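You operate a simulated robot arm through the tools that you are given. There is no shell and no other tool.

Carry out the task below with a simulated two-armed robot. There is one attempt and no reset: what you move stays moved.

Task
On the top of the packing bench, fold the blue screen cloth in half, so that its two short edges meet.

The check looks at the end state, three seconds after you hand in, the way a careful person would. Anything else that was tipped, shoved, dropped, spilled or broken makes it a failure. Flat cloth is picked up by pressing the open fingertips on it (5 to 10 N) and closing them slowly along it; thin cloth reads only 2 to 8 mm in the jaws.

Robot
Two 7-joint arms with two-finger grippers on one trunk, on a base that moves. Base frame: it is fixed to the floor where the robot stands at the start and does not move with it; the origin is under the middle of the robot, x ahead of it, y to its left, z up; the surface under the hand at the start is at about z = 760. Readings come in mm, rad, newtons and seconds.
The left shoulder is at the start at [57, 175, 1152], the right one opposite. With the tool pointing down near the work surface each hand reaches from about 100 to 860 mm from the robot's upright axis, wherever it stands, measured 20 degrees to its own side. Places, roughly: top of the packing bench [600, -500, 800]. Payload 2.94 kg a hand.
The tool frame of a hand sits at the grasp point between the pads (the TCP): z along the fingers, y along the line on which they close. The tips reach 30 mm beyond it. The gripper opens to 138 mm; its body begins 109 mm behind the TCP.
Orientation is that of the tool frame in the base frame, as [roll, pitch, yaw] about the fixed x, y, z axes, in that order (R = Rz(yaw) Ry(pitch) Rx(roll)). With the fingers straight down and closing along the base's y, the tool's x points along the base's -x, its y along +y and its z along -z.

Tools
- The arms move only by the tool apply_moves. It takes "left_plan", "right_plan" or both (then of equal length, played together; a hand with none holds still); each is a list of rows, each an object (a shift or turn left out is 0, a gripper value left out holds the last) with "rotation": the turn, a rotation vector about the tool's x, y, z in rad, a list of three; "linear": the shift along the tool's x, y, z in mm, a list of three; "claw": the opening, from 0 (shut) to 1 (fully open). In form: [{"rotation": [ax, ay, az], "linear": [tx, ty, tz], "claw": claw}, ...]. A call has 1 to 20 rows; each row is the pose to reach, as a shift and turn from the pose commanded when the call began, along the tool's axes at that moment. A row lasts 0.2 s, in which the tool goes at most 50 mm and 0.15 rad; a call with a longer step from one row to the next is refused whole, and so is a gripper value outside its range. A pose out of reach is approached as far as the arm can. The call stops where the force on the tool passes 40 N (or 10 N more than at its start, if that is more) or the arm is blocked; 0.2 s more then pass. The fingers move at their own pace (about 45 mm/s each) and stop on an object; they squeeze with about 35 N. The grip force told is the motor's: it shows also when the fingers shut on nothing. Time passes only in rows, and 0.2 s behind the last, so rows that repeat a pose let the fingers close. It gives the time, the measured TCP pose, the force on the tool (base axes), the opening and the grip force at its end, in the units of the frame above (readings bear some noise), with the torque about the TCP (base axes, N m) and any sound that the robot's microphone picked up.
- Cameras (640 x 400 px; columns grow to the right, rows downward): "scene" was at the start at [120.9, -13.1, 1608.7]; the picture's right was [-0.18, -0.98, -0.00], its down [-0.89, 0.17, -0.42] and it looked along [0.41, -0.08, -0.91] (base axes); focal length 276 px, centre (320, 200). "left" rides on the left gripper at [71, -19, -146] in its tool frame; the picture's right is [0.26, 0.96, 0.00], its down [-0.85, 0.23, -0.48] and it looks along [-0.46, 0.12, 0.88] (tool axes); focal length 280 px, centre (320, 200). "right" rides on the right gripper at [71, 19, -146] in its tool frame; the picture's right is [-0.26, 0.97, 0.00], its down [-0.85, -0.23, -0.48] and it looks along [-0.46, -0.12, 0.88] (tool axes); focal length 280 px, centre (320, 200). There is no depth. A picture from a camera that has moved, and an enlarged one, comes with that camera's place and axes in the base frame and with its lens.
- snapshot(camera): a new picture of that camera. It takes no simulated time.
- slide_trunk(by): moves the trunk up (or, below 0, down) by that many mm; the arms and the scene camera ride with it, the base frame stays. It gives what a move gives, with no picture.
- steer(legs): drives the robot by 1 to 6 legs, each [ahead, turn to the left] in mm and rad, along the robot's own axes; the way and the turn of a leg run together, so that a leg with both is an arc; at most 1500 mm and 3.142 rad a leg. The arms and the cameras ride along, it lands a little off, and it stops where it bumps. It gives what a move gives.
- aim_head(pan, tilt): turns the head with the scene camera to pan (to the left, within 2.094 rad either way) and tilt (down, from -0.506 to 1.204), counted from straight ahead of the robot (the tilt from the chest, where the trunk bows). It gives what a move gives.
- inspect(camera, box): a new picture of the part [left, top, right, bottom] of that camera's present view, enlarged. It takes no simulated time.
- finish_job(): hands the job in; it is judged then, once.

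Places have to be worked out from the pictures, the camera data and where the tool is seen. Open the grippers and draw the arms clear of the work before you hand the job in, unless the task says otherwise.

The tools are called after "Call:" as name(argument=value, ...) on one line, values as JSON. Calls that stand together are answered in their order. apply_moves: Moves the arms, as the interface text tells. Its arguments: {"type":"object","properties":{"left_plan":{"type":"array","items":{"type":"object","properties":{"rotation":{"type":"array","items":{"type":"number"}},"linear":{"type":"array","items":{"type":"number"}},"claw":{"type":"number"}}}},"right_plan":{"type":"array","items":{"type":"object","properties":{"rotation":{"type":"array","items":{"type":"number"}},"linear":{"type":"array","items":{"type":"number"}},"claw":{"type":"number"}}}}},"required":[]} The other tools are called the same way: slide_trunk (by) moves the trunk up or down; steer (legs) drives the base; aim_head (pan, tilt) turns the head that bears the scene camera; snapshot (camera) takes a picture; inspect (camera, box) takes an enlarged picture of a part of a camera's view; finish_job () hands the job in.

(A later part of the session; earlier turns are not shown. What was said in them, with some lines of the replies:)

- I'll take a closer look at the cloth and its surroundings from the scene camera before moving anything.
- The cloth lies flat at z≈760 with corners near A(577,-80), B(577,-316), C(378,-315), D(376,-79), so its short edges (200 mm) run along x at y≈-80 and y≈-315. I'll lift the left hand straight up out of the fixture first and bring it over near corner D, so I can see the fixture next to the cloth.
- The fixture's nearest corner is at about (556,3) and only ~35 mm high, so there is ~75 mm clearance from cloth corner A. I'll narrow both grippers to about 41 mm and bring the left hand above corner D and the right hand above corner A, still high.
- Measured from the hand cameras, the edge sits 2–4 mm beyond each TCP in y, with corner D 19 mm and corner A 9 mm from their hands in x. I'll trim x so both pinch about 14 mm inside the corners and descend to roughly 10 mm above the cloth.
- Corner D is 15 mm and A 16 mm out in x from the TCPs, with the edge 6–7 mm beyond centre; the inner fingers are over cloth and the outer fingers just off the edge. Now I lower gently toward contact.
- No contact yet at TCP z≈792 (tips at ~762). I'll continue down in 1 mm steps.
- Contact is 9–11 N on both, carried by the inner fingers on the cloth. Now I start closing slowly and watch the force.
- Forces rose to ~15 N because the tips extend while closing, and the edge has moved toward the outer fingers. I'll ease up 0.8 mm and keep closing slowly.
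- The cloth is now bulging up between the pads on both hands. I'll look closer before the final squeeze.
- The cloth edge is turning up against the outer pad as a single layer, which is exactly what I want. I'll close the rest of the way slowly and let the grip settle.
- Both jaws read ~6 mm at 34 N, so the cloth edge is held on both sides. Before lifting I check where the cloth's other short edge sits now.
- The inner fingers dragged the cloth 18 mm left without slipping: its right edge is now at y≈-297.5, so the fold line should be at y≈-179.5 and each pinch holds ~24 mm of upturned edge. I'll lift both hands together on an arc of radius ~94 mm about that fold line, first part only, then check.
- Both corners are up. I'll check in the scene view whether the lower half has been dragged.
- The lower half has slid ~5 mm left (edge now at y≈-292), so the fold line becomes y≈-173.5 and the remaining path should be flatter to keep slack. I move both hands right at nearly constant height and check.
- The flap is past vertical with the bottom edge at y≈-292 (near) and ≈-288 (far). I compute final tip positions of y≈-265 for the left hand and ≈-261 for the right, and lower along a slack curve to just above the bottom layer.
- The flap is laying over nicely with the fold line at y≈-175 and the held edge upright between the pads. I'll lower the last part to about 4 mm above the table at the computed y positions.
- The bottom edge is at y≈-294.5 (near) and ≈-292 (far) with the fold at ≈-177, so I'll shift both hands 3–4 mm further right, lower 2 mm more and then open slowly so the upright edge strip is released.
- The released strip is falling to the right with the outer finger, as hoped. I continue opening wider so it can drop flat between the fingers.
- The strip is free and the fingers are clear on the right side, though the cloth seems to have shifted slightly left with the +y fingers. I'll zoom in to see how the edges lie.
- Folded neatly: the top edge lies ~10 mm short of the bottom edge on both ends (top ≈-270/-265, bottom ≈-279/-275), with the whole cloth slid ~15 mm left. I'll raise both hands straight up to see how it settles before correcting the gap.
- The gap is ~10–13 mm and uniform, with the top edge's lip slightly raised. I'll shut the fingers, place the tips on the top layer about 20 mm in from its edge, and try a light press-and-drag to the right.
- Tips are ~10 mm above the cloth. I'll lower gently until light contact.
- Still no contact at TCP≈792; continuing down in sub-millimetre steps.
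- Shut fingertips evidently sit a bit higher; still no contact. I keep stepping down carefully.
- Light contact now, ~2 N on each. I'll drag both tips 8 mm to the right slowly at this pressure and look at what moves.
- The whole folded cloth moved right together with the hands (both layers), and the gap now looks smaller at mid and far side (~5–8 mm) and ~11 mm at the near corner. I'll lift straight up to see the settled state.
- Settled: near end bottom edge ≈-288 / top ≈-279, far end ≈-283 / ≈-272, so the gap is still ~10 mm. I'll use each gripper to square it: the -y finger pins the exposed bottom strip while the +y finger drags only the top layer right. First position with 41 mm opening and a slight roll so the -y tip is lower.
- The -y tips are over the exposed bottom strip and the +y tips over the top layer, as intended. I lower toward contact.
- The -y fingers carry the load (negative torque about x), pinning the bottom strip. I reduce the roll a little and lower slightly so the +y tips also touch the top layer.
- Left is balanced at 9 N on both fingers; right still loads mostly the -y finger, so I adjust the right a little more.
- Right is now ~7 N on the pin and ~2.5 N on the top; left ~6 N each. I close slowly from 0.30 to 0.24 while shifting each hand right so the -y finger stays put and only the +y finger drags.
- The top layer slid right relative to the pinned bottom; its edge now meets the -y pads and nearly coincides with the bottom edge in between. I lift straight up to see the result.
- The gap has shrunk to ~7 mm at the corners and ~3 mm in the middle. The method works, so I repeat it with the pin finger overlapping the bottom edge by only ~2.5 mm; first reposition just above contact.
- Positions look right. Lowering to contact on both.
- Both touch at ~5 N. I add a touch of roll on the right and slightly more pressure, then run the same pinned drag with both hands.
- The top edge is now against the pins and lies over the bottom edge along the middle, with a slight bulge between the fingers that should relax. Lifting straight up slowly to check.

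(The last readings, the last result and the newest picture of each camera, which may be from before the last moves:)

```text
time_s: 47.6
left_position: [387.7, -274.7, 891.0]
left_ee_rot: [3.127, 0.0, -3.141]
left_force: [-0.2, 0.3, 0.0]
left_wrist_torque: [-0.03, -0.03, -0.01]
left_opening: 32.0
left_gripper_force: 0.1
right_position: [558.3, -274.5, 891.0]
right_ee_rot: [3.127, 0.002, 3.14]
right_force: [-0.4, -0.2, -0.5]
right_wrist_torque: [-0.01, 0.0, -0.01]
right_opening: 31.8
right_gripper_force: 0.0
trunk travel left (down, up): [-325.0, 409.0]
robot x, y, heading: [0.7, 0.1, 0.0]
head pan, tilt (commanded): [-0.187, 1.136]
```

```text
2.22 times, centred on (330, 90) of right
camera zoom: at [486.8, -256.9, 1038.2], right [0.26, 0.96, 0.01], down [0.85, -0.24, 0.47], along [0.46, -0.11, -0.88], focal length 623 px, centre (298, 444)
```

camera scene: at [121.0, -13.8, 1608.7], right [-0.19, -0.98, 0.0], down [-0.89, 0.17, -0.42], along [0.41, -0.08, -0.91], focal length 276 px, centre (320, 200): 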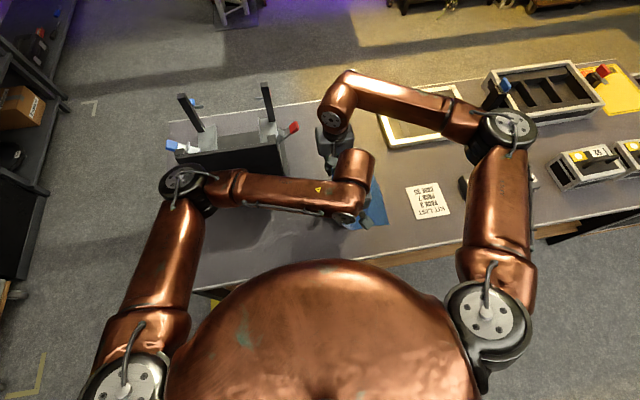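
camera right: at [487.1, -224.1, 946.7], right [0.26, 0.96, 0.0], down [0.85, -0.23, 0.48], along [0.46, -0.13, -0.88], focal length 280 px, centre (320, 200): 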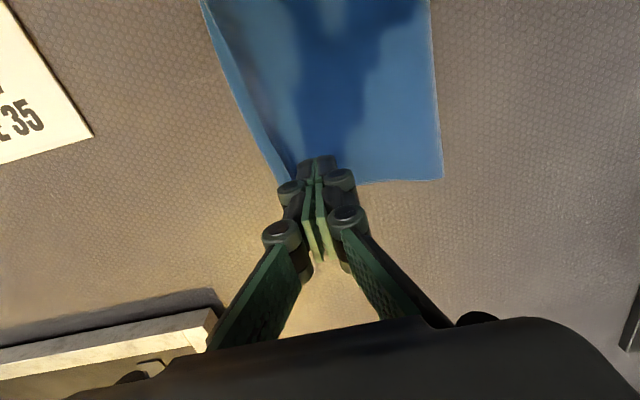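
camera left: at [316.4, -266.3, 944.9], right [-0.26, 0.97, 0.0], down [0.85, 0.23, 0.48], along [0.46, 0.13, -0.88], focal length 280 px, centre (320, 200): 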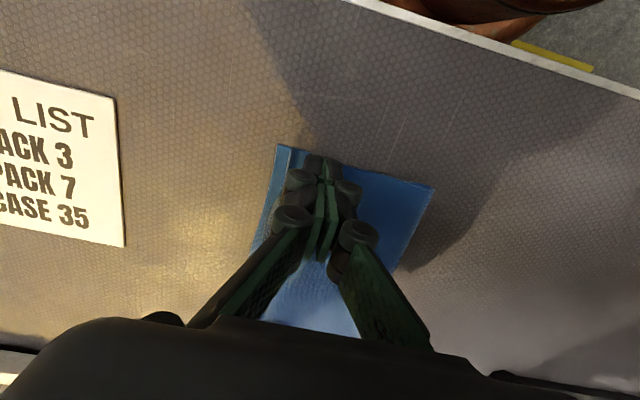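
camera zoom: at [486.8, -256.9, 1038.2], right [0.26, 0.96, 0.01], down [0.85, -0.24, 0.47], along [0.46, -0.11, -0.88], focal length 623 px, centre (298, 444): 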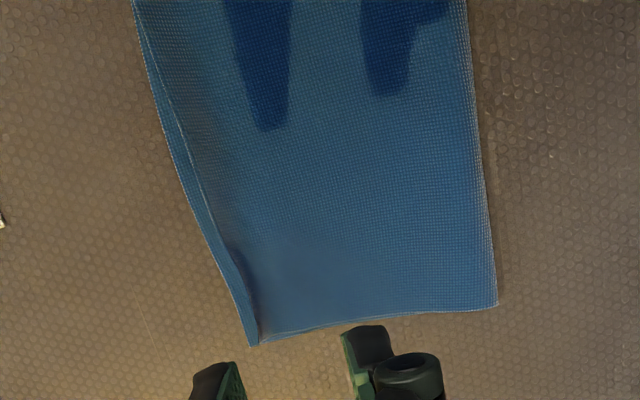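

Gap is now only ~4–5 mm at the corners and ~2 mm in the middle, so the short edges meet. I'll raise both hands and draw them apart to get a clear overall view.

Call:
apply_moves(left_plan=[{"linear": [0, 0, -40]}, {"linear": [0, 0, -80]}, {"linear": [0, 0, -120]}, {"linear": [0, 40, -130]}, {"linear": [0, 80, -140]}, {"linear": [0, 120, -150]}, {"linear": [0, 160, -150]}, {"linear": [0, 200, -150]}, {"linear": [0, 240, -150]}, {"linear": [0, 280, -150]}], right_plan=[{"linear": [0, 0, -40]}, {"linear": [0, 0, -80]}, {"linear": [20, -20, -110]}, {"linear": [50, -50, -115]}, {"linear": [80, -80, -120]}, {"linear": [110, -110, -120]}, {"linear": [140, -135, -120]}, {"linear": [170, -150, -120]}, {"linear": [200, -160, -120]}, {"linear": [230, -170, -120]}])

Call:
snapshot(camera="scene")

Call:
inspect(camera="scene", box=[310, 140, 450, 250])

Call:
snapshot(camera="right")

Call:
snapshot(camera="left")

```text
time_s: 49.8
left_position: [387.4, 6.4, 1045.6]
left_ee_rot: [3.128, 0.001, 3.14]
left_force: [0.5, -0.2, 0.3]
left_wrist_torque: [-0.03, -0.05, 0.0]
left_opening: 31.8
left_gripper_force: 0.0
right_position: [326.1, -444.1, 1009.7]
right_ee_rot: [3.128, 0.004, 3.14]
right_force: [-0.4, 0.1, -0.3]
right_wrist_torque: [-0.05, -0.05, -0.02]
right_opening: 32.0
right_gripper_force: 0.1
trunk travel left (down, up): [-325.0, 409.0]
robot x, y, heading: [1.1, 1.3, 0.002]
head pan, tilt (commanded): [-0.187, 1.136]
```

```text
taken
camera scene: at [119.0, -10.7, 1608.9], right [-0.18, -0.98, 0.0], down [-0.89, 0.17, -0.42], along [0.42, -0.08, -0.91], focal length 276 px, centre (320, 200)
```

scene: 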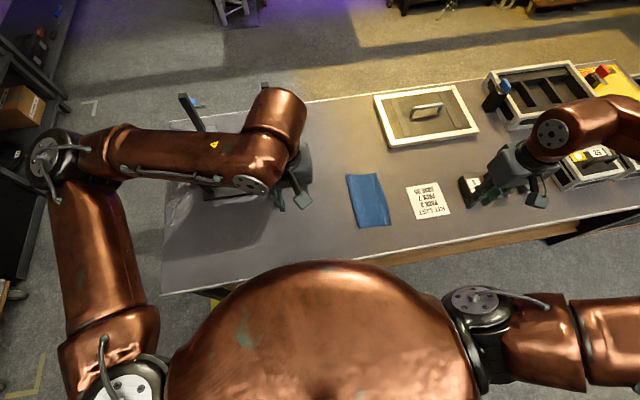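

```text
3.64 times, centred on (380, 195) of scene
camera zoom: at [119.0, -10.7, 1608.9], right [-0.18, -0.98, 0.0], down [-0.89, 0.17, -0.42], along [0.42, -0.08, -0.91], focal length 1002 px, centre (102, 218)
```

zoom: 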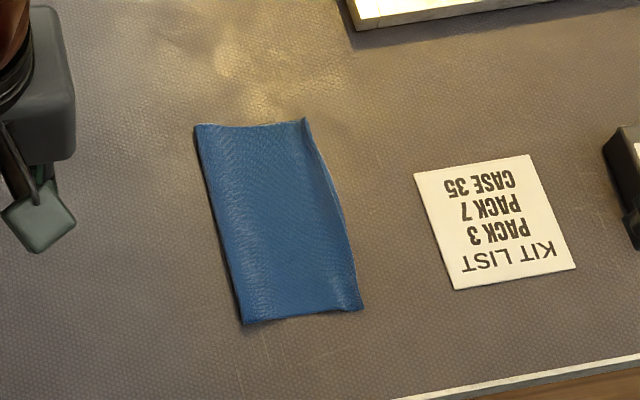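

```text
taken
camera right: at [255.1, -426.5, 1155.7], right [0.26, 0.96, 0.01], down [0.85, -0.24, 0.48], along [0.46, -0.11, -0.88], focal length 280 px, centre (320, 200)
```

right: 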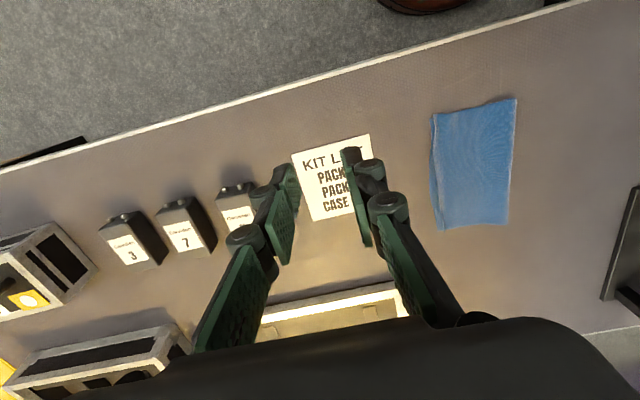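

```text
taken
camera left: at [315.2, -14.9, 1190.4], right [-0.26, 0.96, 0.01], down [0.85, 0.22, 0.48], along [0.46, 0.14, -0.88], focal length 280 px, centre (320, 200)
```

left: 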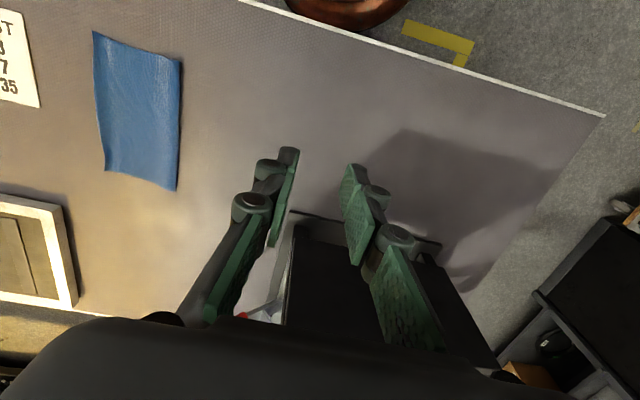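

The cloth is now a tidy half-size rectangle, nothing else has moved. I'll zoom from the right camera on the edge for a final check of the lip.

Call:
inspect(camera="right", box=[410, 80, 540, 250])

Call:
inspect(camera="left", box=[70, 10, 210, 210])

Call:
inspect(camera="scene", box=[340, 165, 400, 235])

```text
2.35 times, centred on (475, 165) of right
camera zoom: at [255.1, -426.5, 1155.7], right [0.26, 0.96, 0.01], down [0.85, -0.24, 0.48], along [0.46, -0.11, -0.88], focal length 660 px, centre (-45, 282)
```

zoom: 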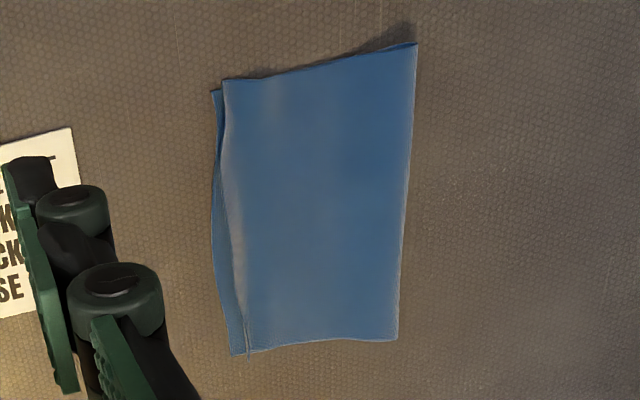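

```text
2.00 times, centred on (140, 110) of left
camera zoom: at [315.2, -14.9, 1190.4], right [-0.26, 0.96, 0.01], down [0.85, 0.22, 0.48], along [0.46, 0.14, -0.88], focal length 561 px, centre (680, 380)
```

zoom: 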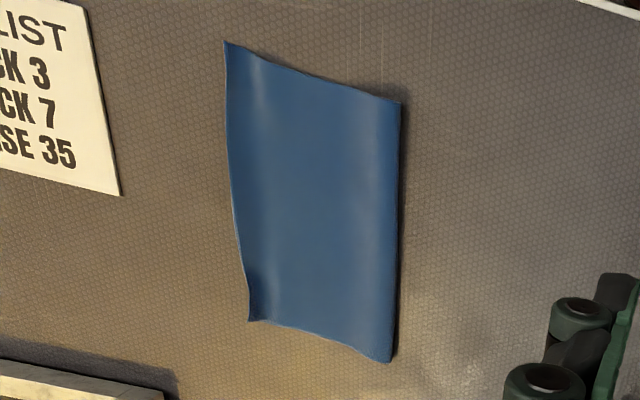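

```text
5.71 times, centred on (370, 200) of scene
camera zoom: at [119.0, -10.7, 1608.9], right [-0.18, -0.98, 0.0], down [-0.89, 0.17, -0.42], along [0.42, -0.08, -0.91], focal length 1574 px, centre (34, 200)
```

zoom: 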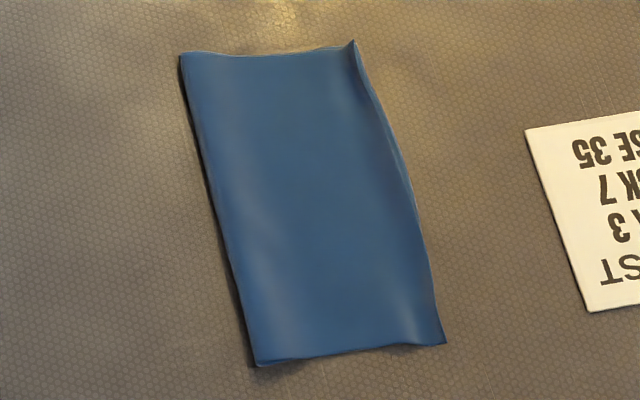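

Triangulating between cameras, the top corners sit almost above the bottom edge (3–7 mm) but their lip still stands 12–19 mm up. I'll shut the fingers, level the hands and come back over both corners to press those lips flat gently.

Call:
apply_moves(left_plan=[{"linear": [0, -45, 0], "rotation": [0.015, 0, 0], "claw": 0.0}, {"linear": [0, -90, 0], "rotation": [0.015, 0, 0]}, {"linear": [0, -135, 0], "rotation": [0.015, 0, 0]}, {"linear": [0, -180, 0], "rotation": [0.015, 0, 0]}, {"linear": [0, -225, 10], "rotation": [0.015, 0, 0]}, {"linear": [0, -265, 30], "rotation": [0.015, 0, 0]}, {"linear": [3, -295, 60], "rotation": [0.015, 0, 0]}, {"linear": [3, -295, 100], "rotation": [0.015, 0, 0]}, {"linear": [3, -295, 140], "rotation": [0.015, 0, 0]}, {"linear": [3, -295, 175], "rotation": [0.015, 0, 0]}, {"linear": [3, -295, 205], "rotation": [0.015, 0, 0]}, {"linear": [3, -295, 222], "rotation": [0.015, 0, 0]}], right_plan=[{"linear": [-30, 10, 0], "rotation": [0.015, 0, 0], "claw": 0.0}, {"linear": [-60, 20, 0], "rotation": [0.015, 0, 0]}, {"linear": [-90, 35, 0], "rotation": [0.015, 0, 0]}, {"linear": [-120, 60, 0], "rotation": [0.015, 0, 0]}, {"linear": [-150, 90, 0], "rotation": [0.015, 0, 0]}, {"linear": [-180, 115, 5], "rotation": [0.015, 0, 0]}, {"linear": [-210, 138, 15], "rotation": [0.015, 0, 0]}, {"linear": [-238, 154.8, 40], "rotation": [0.015, 0, 0]}, {"linear": [-238, 154.8, 80], "rotation": [0.015, 0, 0]}, {"linear": [-238, 154.8, 120], "rotation": [0.015, 0, 0]}, {"linear": [-238, 154.8, 160], "rotation": [0.015, 0, 0]}, {"linear": [-238, 154.8, 192], "rotation": [0.015, 0, 0]}])

Call:
snapshot(camera="left")

Call:
snapshot(camera="right")

```text
time_s: 52.4
left_position: [385.1, -288.2, 816.8]
left_ee_rot: [3.141, -0.002, -3.141]
left_force: [0.0, 0.7, 0.4]
left_wrist_torque: [-0.01, 0.05, 0.0]
left_opening: 0.2
left_gripper_force: 28.6
right_position: [567.0, -288.1, 817.5]
right_ee_rot: [-3.141, 0.001, 3.14]
right_force: [-0.1, -0.9, -0.6]
right_wrist_torque: [-0.01, 0.04, 0.02]
right_opening: 0.0
right_gripper_force: 28.1
trunk travel left (down, up): [-325.0, 409.0]
robot x, y, heading: [-0.9, -0.2, 0.0]
head pan, tilt (commanded): [-0.187, 1.136]
```

```text
taken
camera left: at [314.0, -308.0, 962.5], right [-0.26, 0.96, 0.0], down [0.85, 0.23, 0.47], along [0.46, 0.13, -0.88], focal length 280 px, centre (320, 200)
```

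left: 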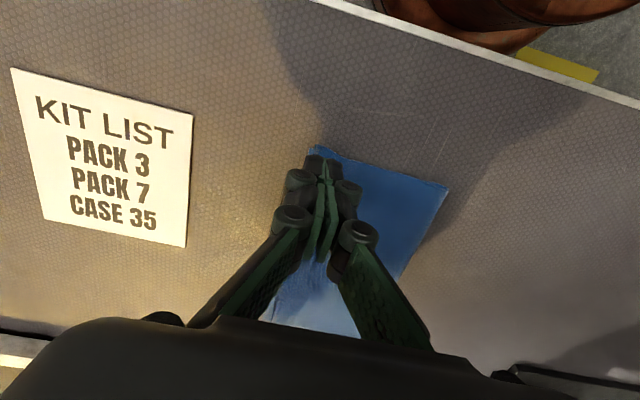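

```text
taken
camera right: at [496.4, -269.1, 964.2], right [0.26, 0.96, 0.0], down [0.85, -0.23, 0.48], along [0.46, -0.13, -0.88], focal length 280 px, centre (320, 200)
```

right: 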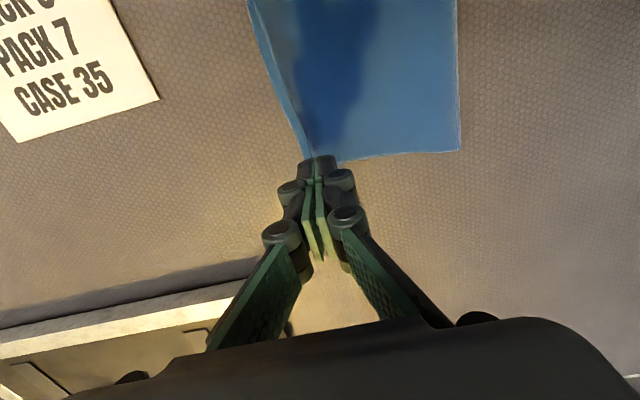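

Both shut tips hover over the raised corners. I'll press down slowly to about two cloth layers' height.

Call:
apply_moves(left_plan=[{"linear": [0, 0, 5]}, {"linear": [0, 0, 10]}, {"linear": [0, 0, 15]}, {"linear": [0, 0, 20]}, {"linear": [0, 0, 24]}, {"linear": [0, 0, 27]}, {"linear": [0, 0, 29]}, {"linear": [0, 0, 29]}], right_plan=[{"linear": [0, 0, 5]}, {"linear": [0, 0, 10]}, {"linear": [0, 0, 15]}, {"linear": [0, 0, 20]}, {"linear": [0, 0, 24]}, {"linear": [0, 0, 27]}, {"linear": [0, 0, 29]}, {"linear": [0, 0, 29]}])

```text
time_s: 54.2
left_position: [384.8, -289.8, 788.8]
left_ee_rot: [3.139, 0.0, -3.141]
left_force: [1.1, -0.5, -0.2]
left_wrist_torque: [-0.01, -0.04, 0.05]
left_opening: 0.0
left_gripper_force: 28.6
right_position: [566.3, -288.5, 789.1]
right_ee_rot: [-3.141, 0.003, 3.14]
right_force: [-0.3, 0.7, 0.9]
right_wrist_torque: [-0.02, 0.02, -0.03]
right_opening: 0.0
right_gripper_force: 28.6
trunk travel left (down, up): [-325.0, 409.0]
robot x, y, heading: [-0.3, 0.6, 0.002]
head pan, tilt (commanded): [-0.187, 1.136]
```

Call:
apply_moves(left_plan=[{"linear": [0, 0, 0.7]}, {"linear": [0, 0, 1.4]}, {"linear": [0, 0, 2.0]}, {"linear": [0, 0, 2.0]}, {"linear": [0, 0, 2.0]}], right_plan=[{"linear": [0, 0, 0.7]}, {"linear": [0, 0, 1.4]}, {"linear": [0, 0, 2.0]}, {"linear": [0, 0, 2.0]}, {"linear": [0, 0, 2.0]}])

Call:
inspect(camera="left", box=[240, 110, 460, 330])

Call:
inspect(camera="right", box=[220, 20, 480, 220])

```text
time_s: 55.4
left_position: [383.1, -288.9, 787.3]
left_ee_rot: [3.141, 0.0, -3.141]
left_force: [0.3, -1.3, 7.7]
left_wrist_torque: [-0.05, -0.03, 0.0]
left_opening: 0.0
left_gripper_force: 28.2
right_position: [565.0, -288.7, 787.3]
right_ee_rot: [-3.14, 0.001, 3.14]
right_force: [0.3, -1.3, 7.6]
right_wrist_torque: [-0.05, -0.05, 0.01]
right_opening: 0.0
right_gripper_force: 28.3
trunk travel left (down, up): [-325.0, 409.0]
robot x, y, heading: [3.6, -0.6, -0.002]
head pan, tilt (commanded): [-0.187, 1.136]
```

```text
1.82 times, centred on (350, 220) of left
camera zoom: at [313.1, -308.4, 933.1], right [-0.26, 0.97, 0.0], down [0.85, 0.23, 0.48], along [0.46, 0.12, -0.88], focal length 510 px, centre (266, 164)
```

zoom: 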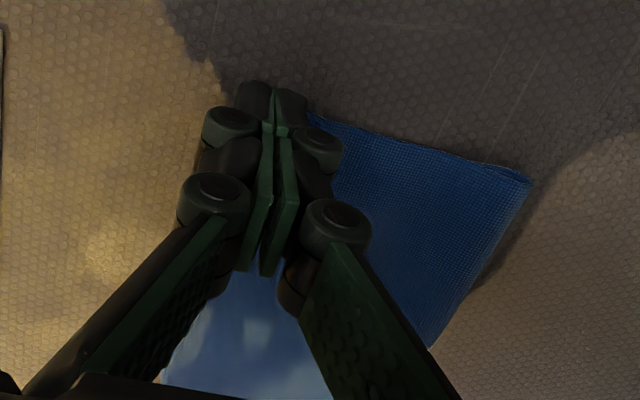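

```text
2.00 times, centred on (350, 120) of right
camera zoom: at [494.8, -268.8, 934.6], right [0.26, 0.96, 0.0], down [0.85, -0.23, 0.48], along [0.46, -0.13, -0.88], focal length 561 px, centre (260, 360)
```

zoom: 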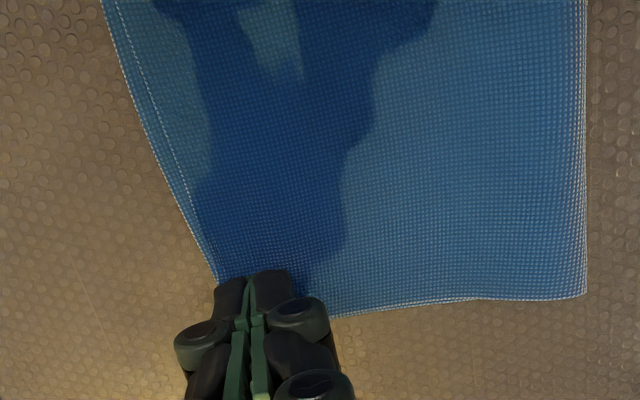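

With the lips pressed flat, the top edge runs parallel to the bottom edge only ~3–4 mm inside it. I hold briefly, then lift straight up slowly.

Call:
apply_moves(left_plan=[{}, {}, {}, {"linear": [0, 0, -1]}, {"linear": [0, 0, -2]}, {"linear": [0, 0, -4]}, {"linear": [0, 0, -8]}, {"linear": [0, 0, -20]}, {"linear": [0, 0, -45]}, {"linear": [0, 0, -80]}, {"linear": [0, 0, -110]}], right_plan=[{}, {}, {}, {"linear": [0, 0, -1]}, {"linear": [0, 0, -2]}, {"linear": [0, 0, -4]}, {"linear": [0, 0, -8]}, {"linear": [0, 0, -20]}, {"linear": [0, 0, -45]}, {"linear": [0, 0, -80]}, {"linear": [0, 0, -110]}])

Call:
inspect(camera="left", box=[240, 100, 440, 320])

Call:
inspect(camera="right", box=[220, 0, 480, 180])

```text
time_s: 57.8
left_position: [385.1, -287.7, 897.1]
left_ee_rot: [3.139, 0.0, -3.14]
left_force: [0.2, -0.2, -1.2]
left_wrist_torque: [-0.03, -0.02, -0.01]
left_opening: 0.0
left_gripper_force: 28.2
right_position: [565.1, -288.7, 897.3]
right_ee_rot: [-3.14, 0.001, 3.14]
right_force: [0.2, -1.0, -0.2]
right_wrist_torque: [-0.02, 0.03, 0.02]
right_opening: 0.0
right_gripper_force: 28.5
trunk travel left (down, up): [-325.0, 409.0]
robot x, y, heading: [2.4, 4.1, -0.004]
head pan, tilt (commanded): [-0.187, 1.136]
```

```text
1.82 times, centred on (340, 210) of left
camera zoom: at [313.7, -307.6, 1042.3], right [-0.26, 0.97, 0.0], down [0.85, 0.23, 0.48], along [0.46, 0.13, -0.88], focal length 510 px, centre (284, 182)
```

zoom: 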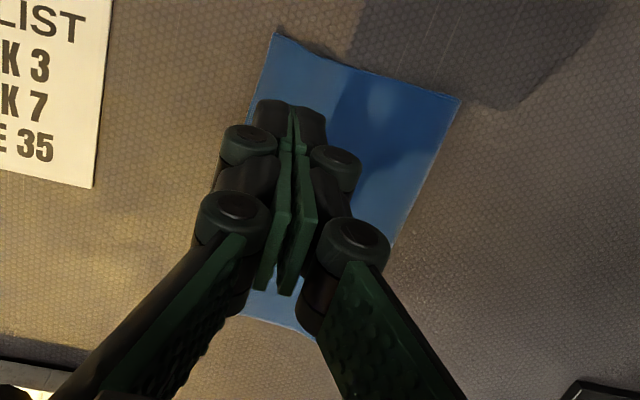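

```text
2.22 times, centred on (350, 90) of right
camera zoom: at [494.5, -269.0, 1044.5], right [0.26, 0.96, 0.0], down [0.85, -0.23, 0.48], along [0.46, -0.13, -0.88], focal length 623 px, centre (253, 444)
```

zoom: 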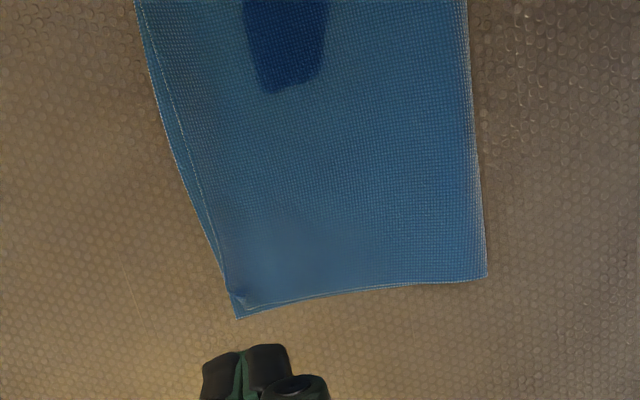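

The lips now lie flat and the edges meet at both corners. I'll raise, open the grippers and draw both arms clear.

Call:
apply_moves(left_plan=[{"linear": [0, 0, -40]}, {"linear": [0, 0, -80]}, {"linear": [0, 0, -120]}, {"linear": [0, 40, -130]}, {"linear": [0, 80, -140]}, {"linear": [0, 120, -150], "claw": 0.5}, {"linear": [0, 160, -150], "claw": 1.0}, {"linear": [0, 200, -150]}, {"linear": [0, 240, -150]}, {"linear": [0, 280, -150]}, {"linear": [0, 310, -150]}], right_plan=[{"linear": [0, 0, -40]}, {"linear": [0, 0, -80]}, {"linear": [20, -20, -110]}, {"linear": [50, -50, -115]}, {"linear": [80, -80, -120]}, {"linear": [110, -110, -120], "claw": 0.5}, {"linear": [140, -130, -120], "claw": 1.0}, {"linear": [170, -145, -120]}, {"linear": [200, -155, -120]}, {"linear": [230, -165, -120]}, {"linear": [245, -175, -120]}])

Call:
snapshot(camera="scene")

Call:
inspect(camera="scene", box=[340, 165, 400, 235])

Call:
inspect(camera="right", box=[410, 80, 560, 250])

Call:
inspect(camera="left", box=[50, 10, 210, 210])

```text
time_s: 60.2
left_position: [383.4, 19.8, 1048.4]
left_ee_rot: [3.141, 0.001, -3.141]
left_force: [0.0, 0.0, -0.3]
left_wrist_torque: [-0.02, -0.04, -0.01]
left_opening: 124.0
left_gripper_force: 0.0
right_position: [318.6, -462.8, 1017.9]
right_ee_rot: [3.141, 0.001, -3.14]
right_force: [-1.1, -0.6, 0.0]
right_wrist_torque: [0.02, -0.05, -0.01]
right_opening: 124.3
right_gripper_force: 0.0
trunk travel left (down, up): [-325.0, 409.0]
robot x, y, heading: [3.2, 0.5, 0.0]
head pan, tilt (commanded): [-0.187, 1.136]
```

```text
taken
camera scene: at [120.6, -12.5, 1608.7], right [-0.18, -0.98, 0.0], down [-0.89, 0.17, -0.42], along [0.41, -0.08, -0.91], focal length 276 px, centre (320, 200)
```

scene: 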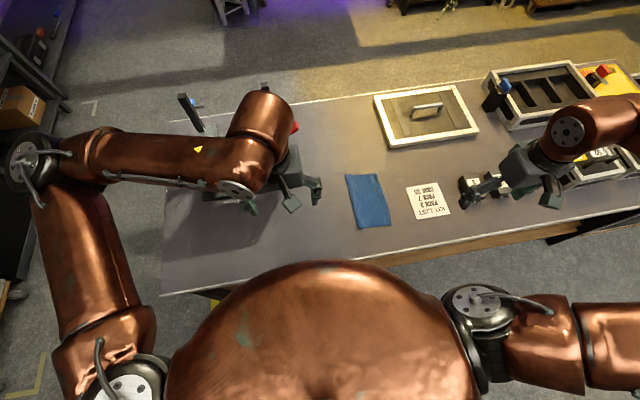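

```text
5.71 times, centred on (370, 200) of scene
camera zoom: at [120.6, -12.5, 1608.7], right [-0.18, -0.98, 0.0], down [-0.89, 0.17, -0.42], along [0.41, -0.08, -0.91], focal length 1574 px, centre (34, 200)
```

zoom: 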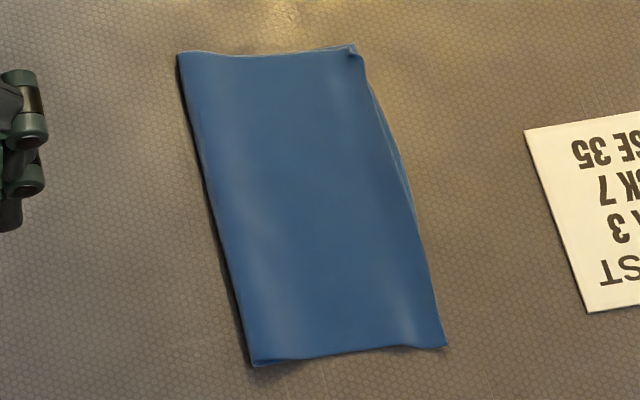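

```text
2.35 times, centred on (485, 165) of right
camera zoom: at [248.7, -443.1, 1163.9], right [0.26, 0.96, 0.0], down [0.85, -0.23, 0.48], along [0.46, -0.13, -0.88], focal length 660 px, centre (-68, 282)
```

zoom: 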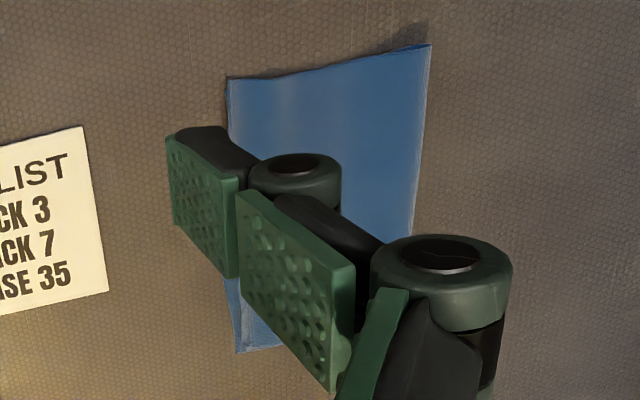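

```text
2.00 times, centred on (130, 110) of left
camera zoom: at [312.1, 1.7, 1192.6], right [-0.26, 0.97, 0.0], down [0.85, 0.23, 0.48], along [0.46, 0.12, -0.88], focal length 561 px, centre (700, 380)
```

zoom: 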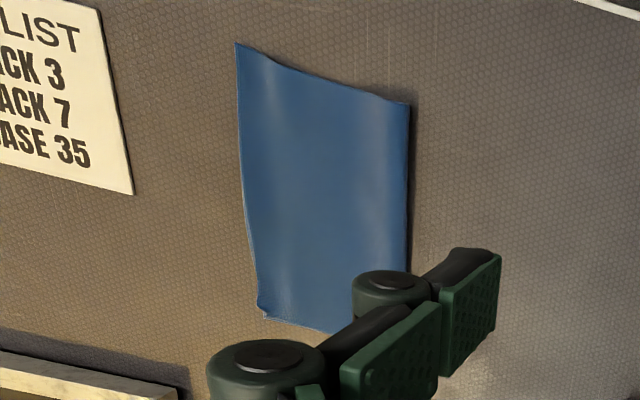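

The cloth is folded in half with its two short edges meeting to within a few millimetres. The card, frame, packets and fixture are where they were, and both grippers are open with the arms clear, so I'm handing the job in.

Call:
finish_job()

```text
The job is handed in.
```

I folded the blue screen cloth in half on the packing bench and handed the job in. I haven't seen the judge's result.

- **Edges:** the two short edges meet to within a few millimetres. At the far corner, the top layer sits about 4–5 mm in from the long side.
- **Flatness:** after the first fold the top edge was about 10 mm short, so I slid the top layer across and pressed both raised corners down. In the last pictures the cloth looked flat, except perhaps for a slight lift at the near edge.
- **Position:** during the fold the cloth shifted on the bench. The edge that stayed down is now roughly 15–20 mm left of where it started, and the cloth is clear of the kit list card.
- **Surroundings:** the card, frame, packets and fixture look unmoved in the final pictures. Both grippers are open and the arms are raised and drawn aside.
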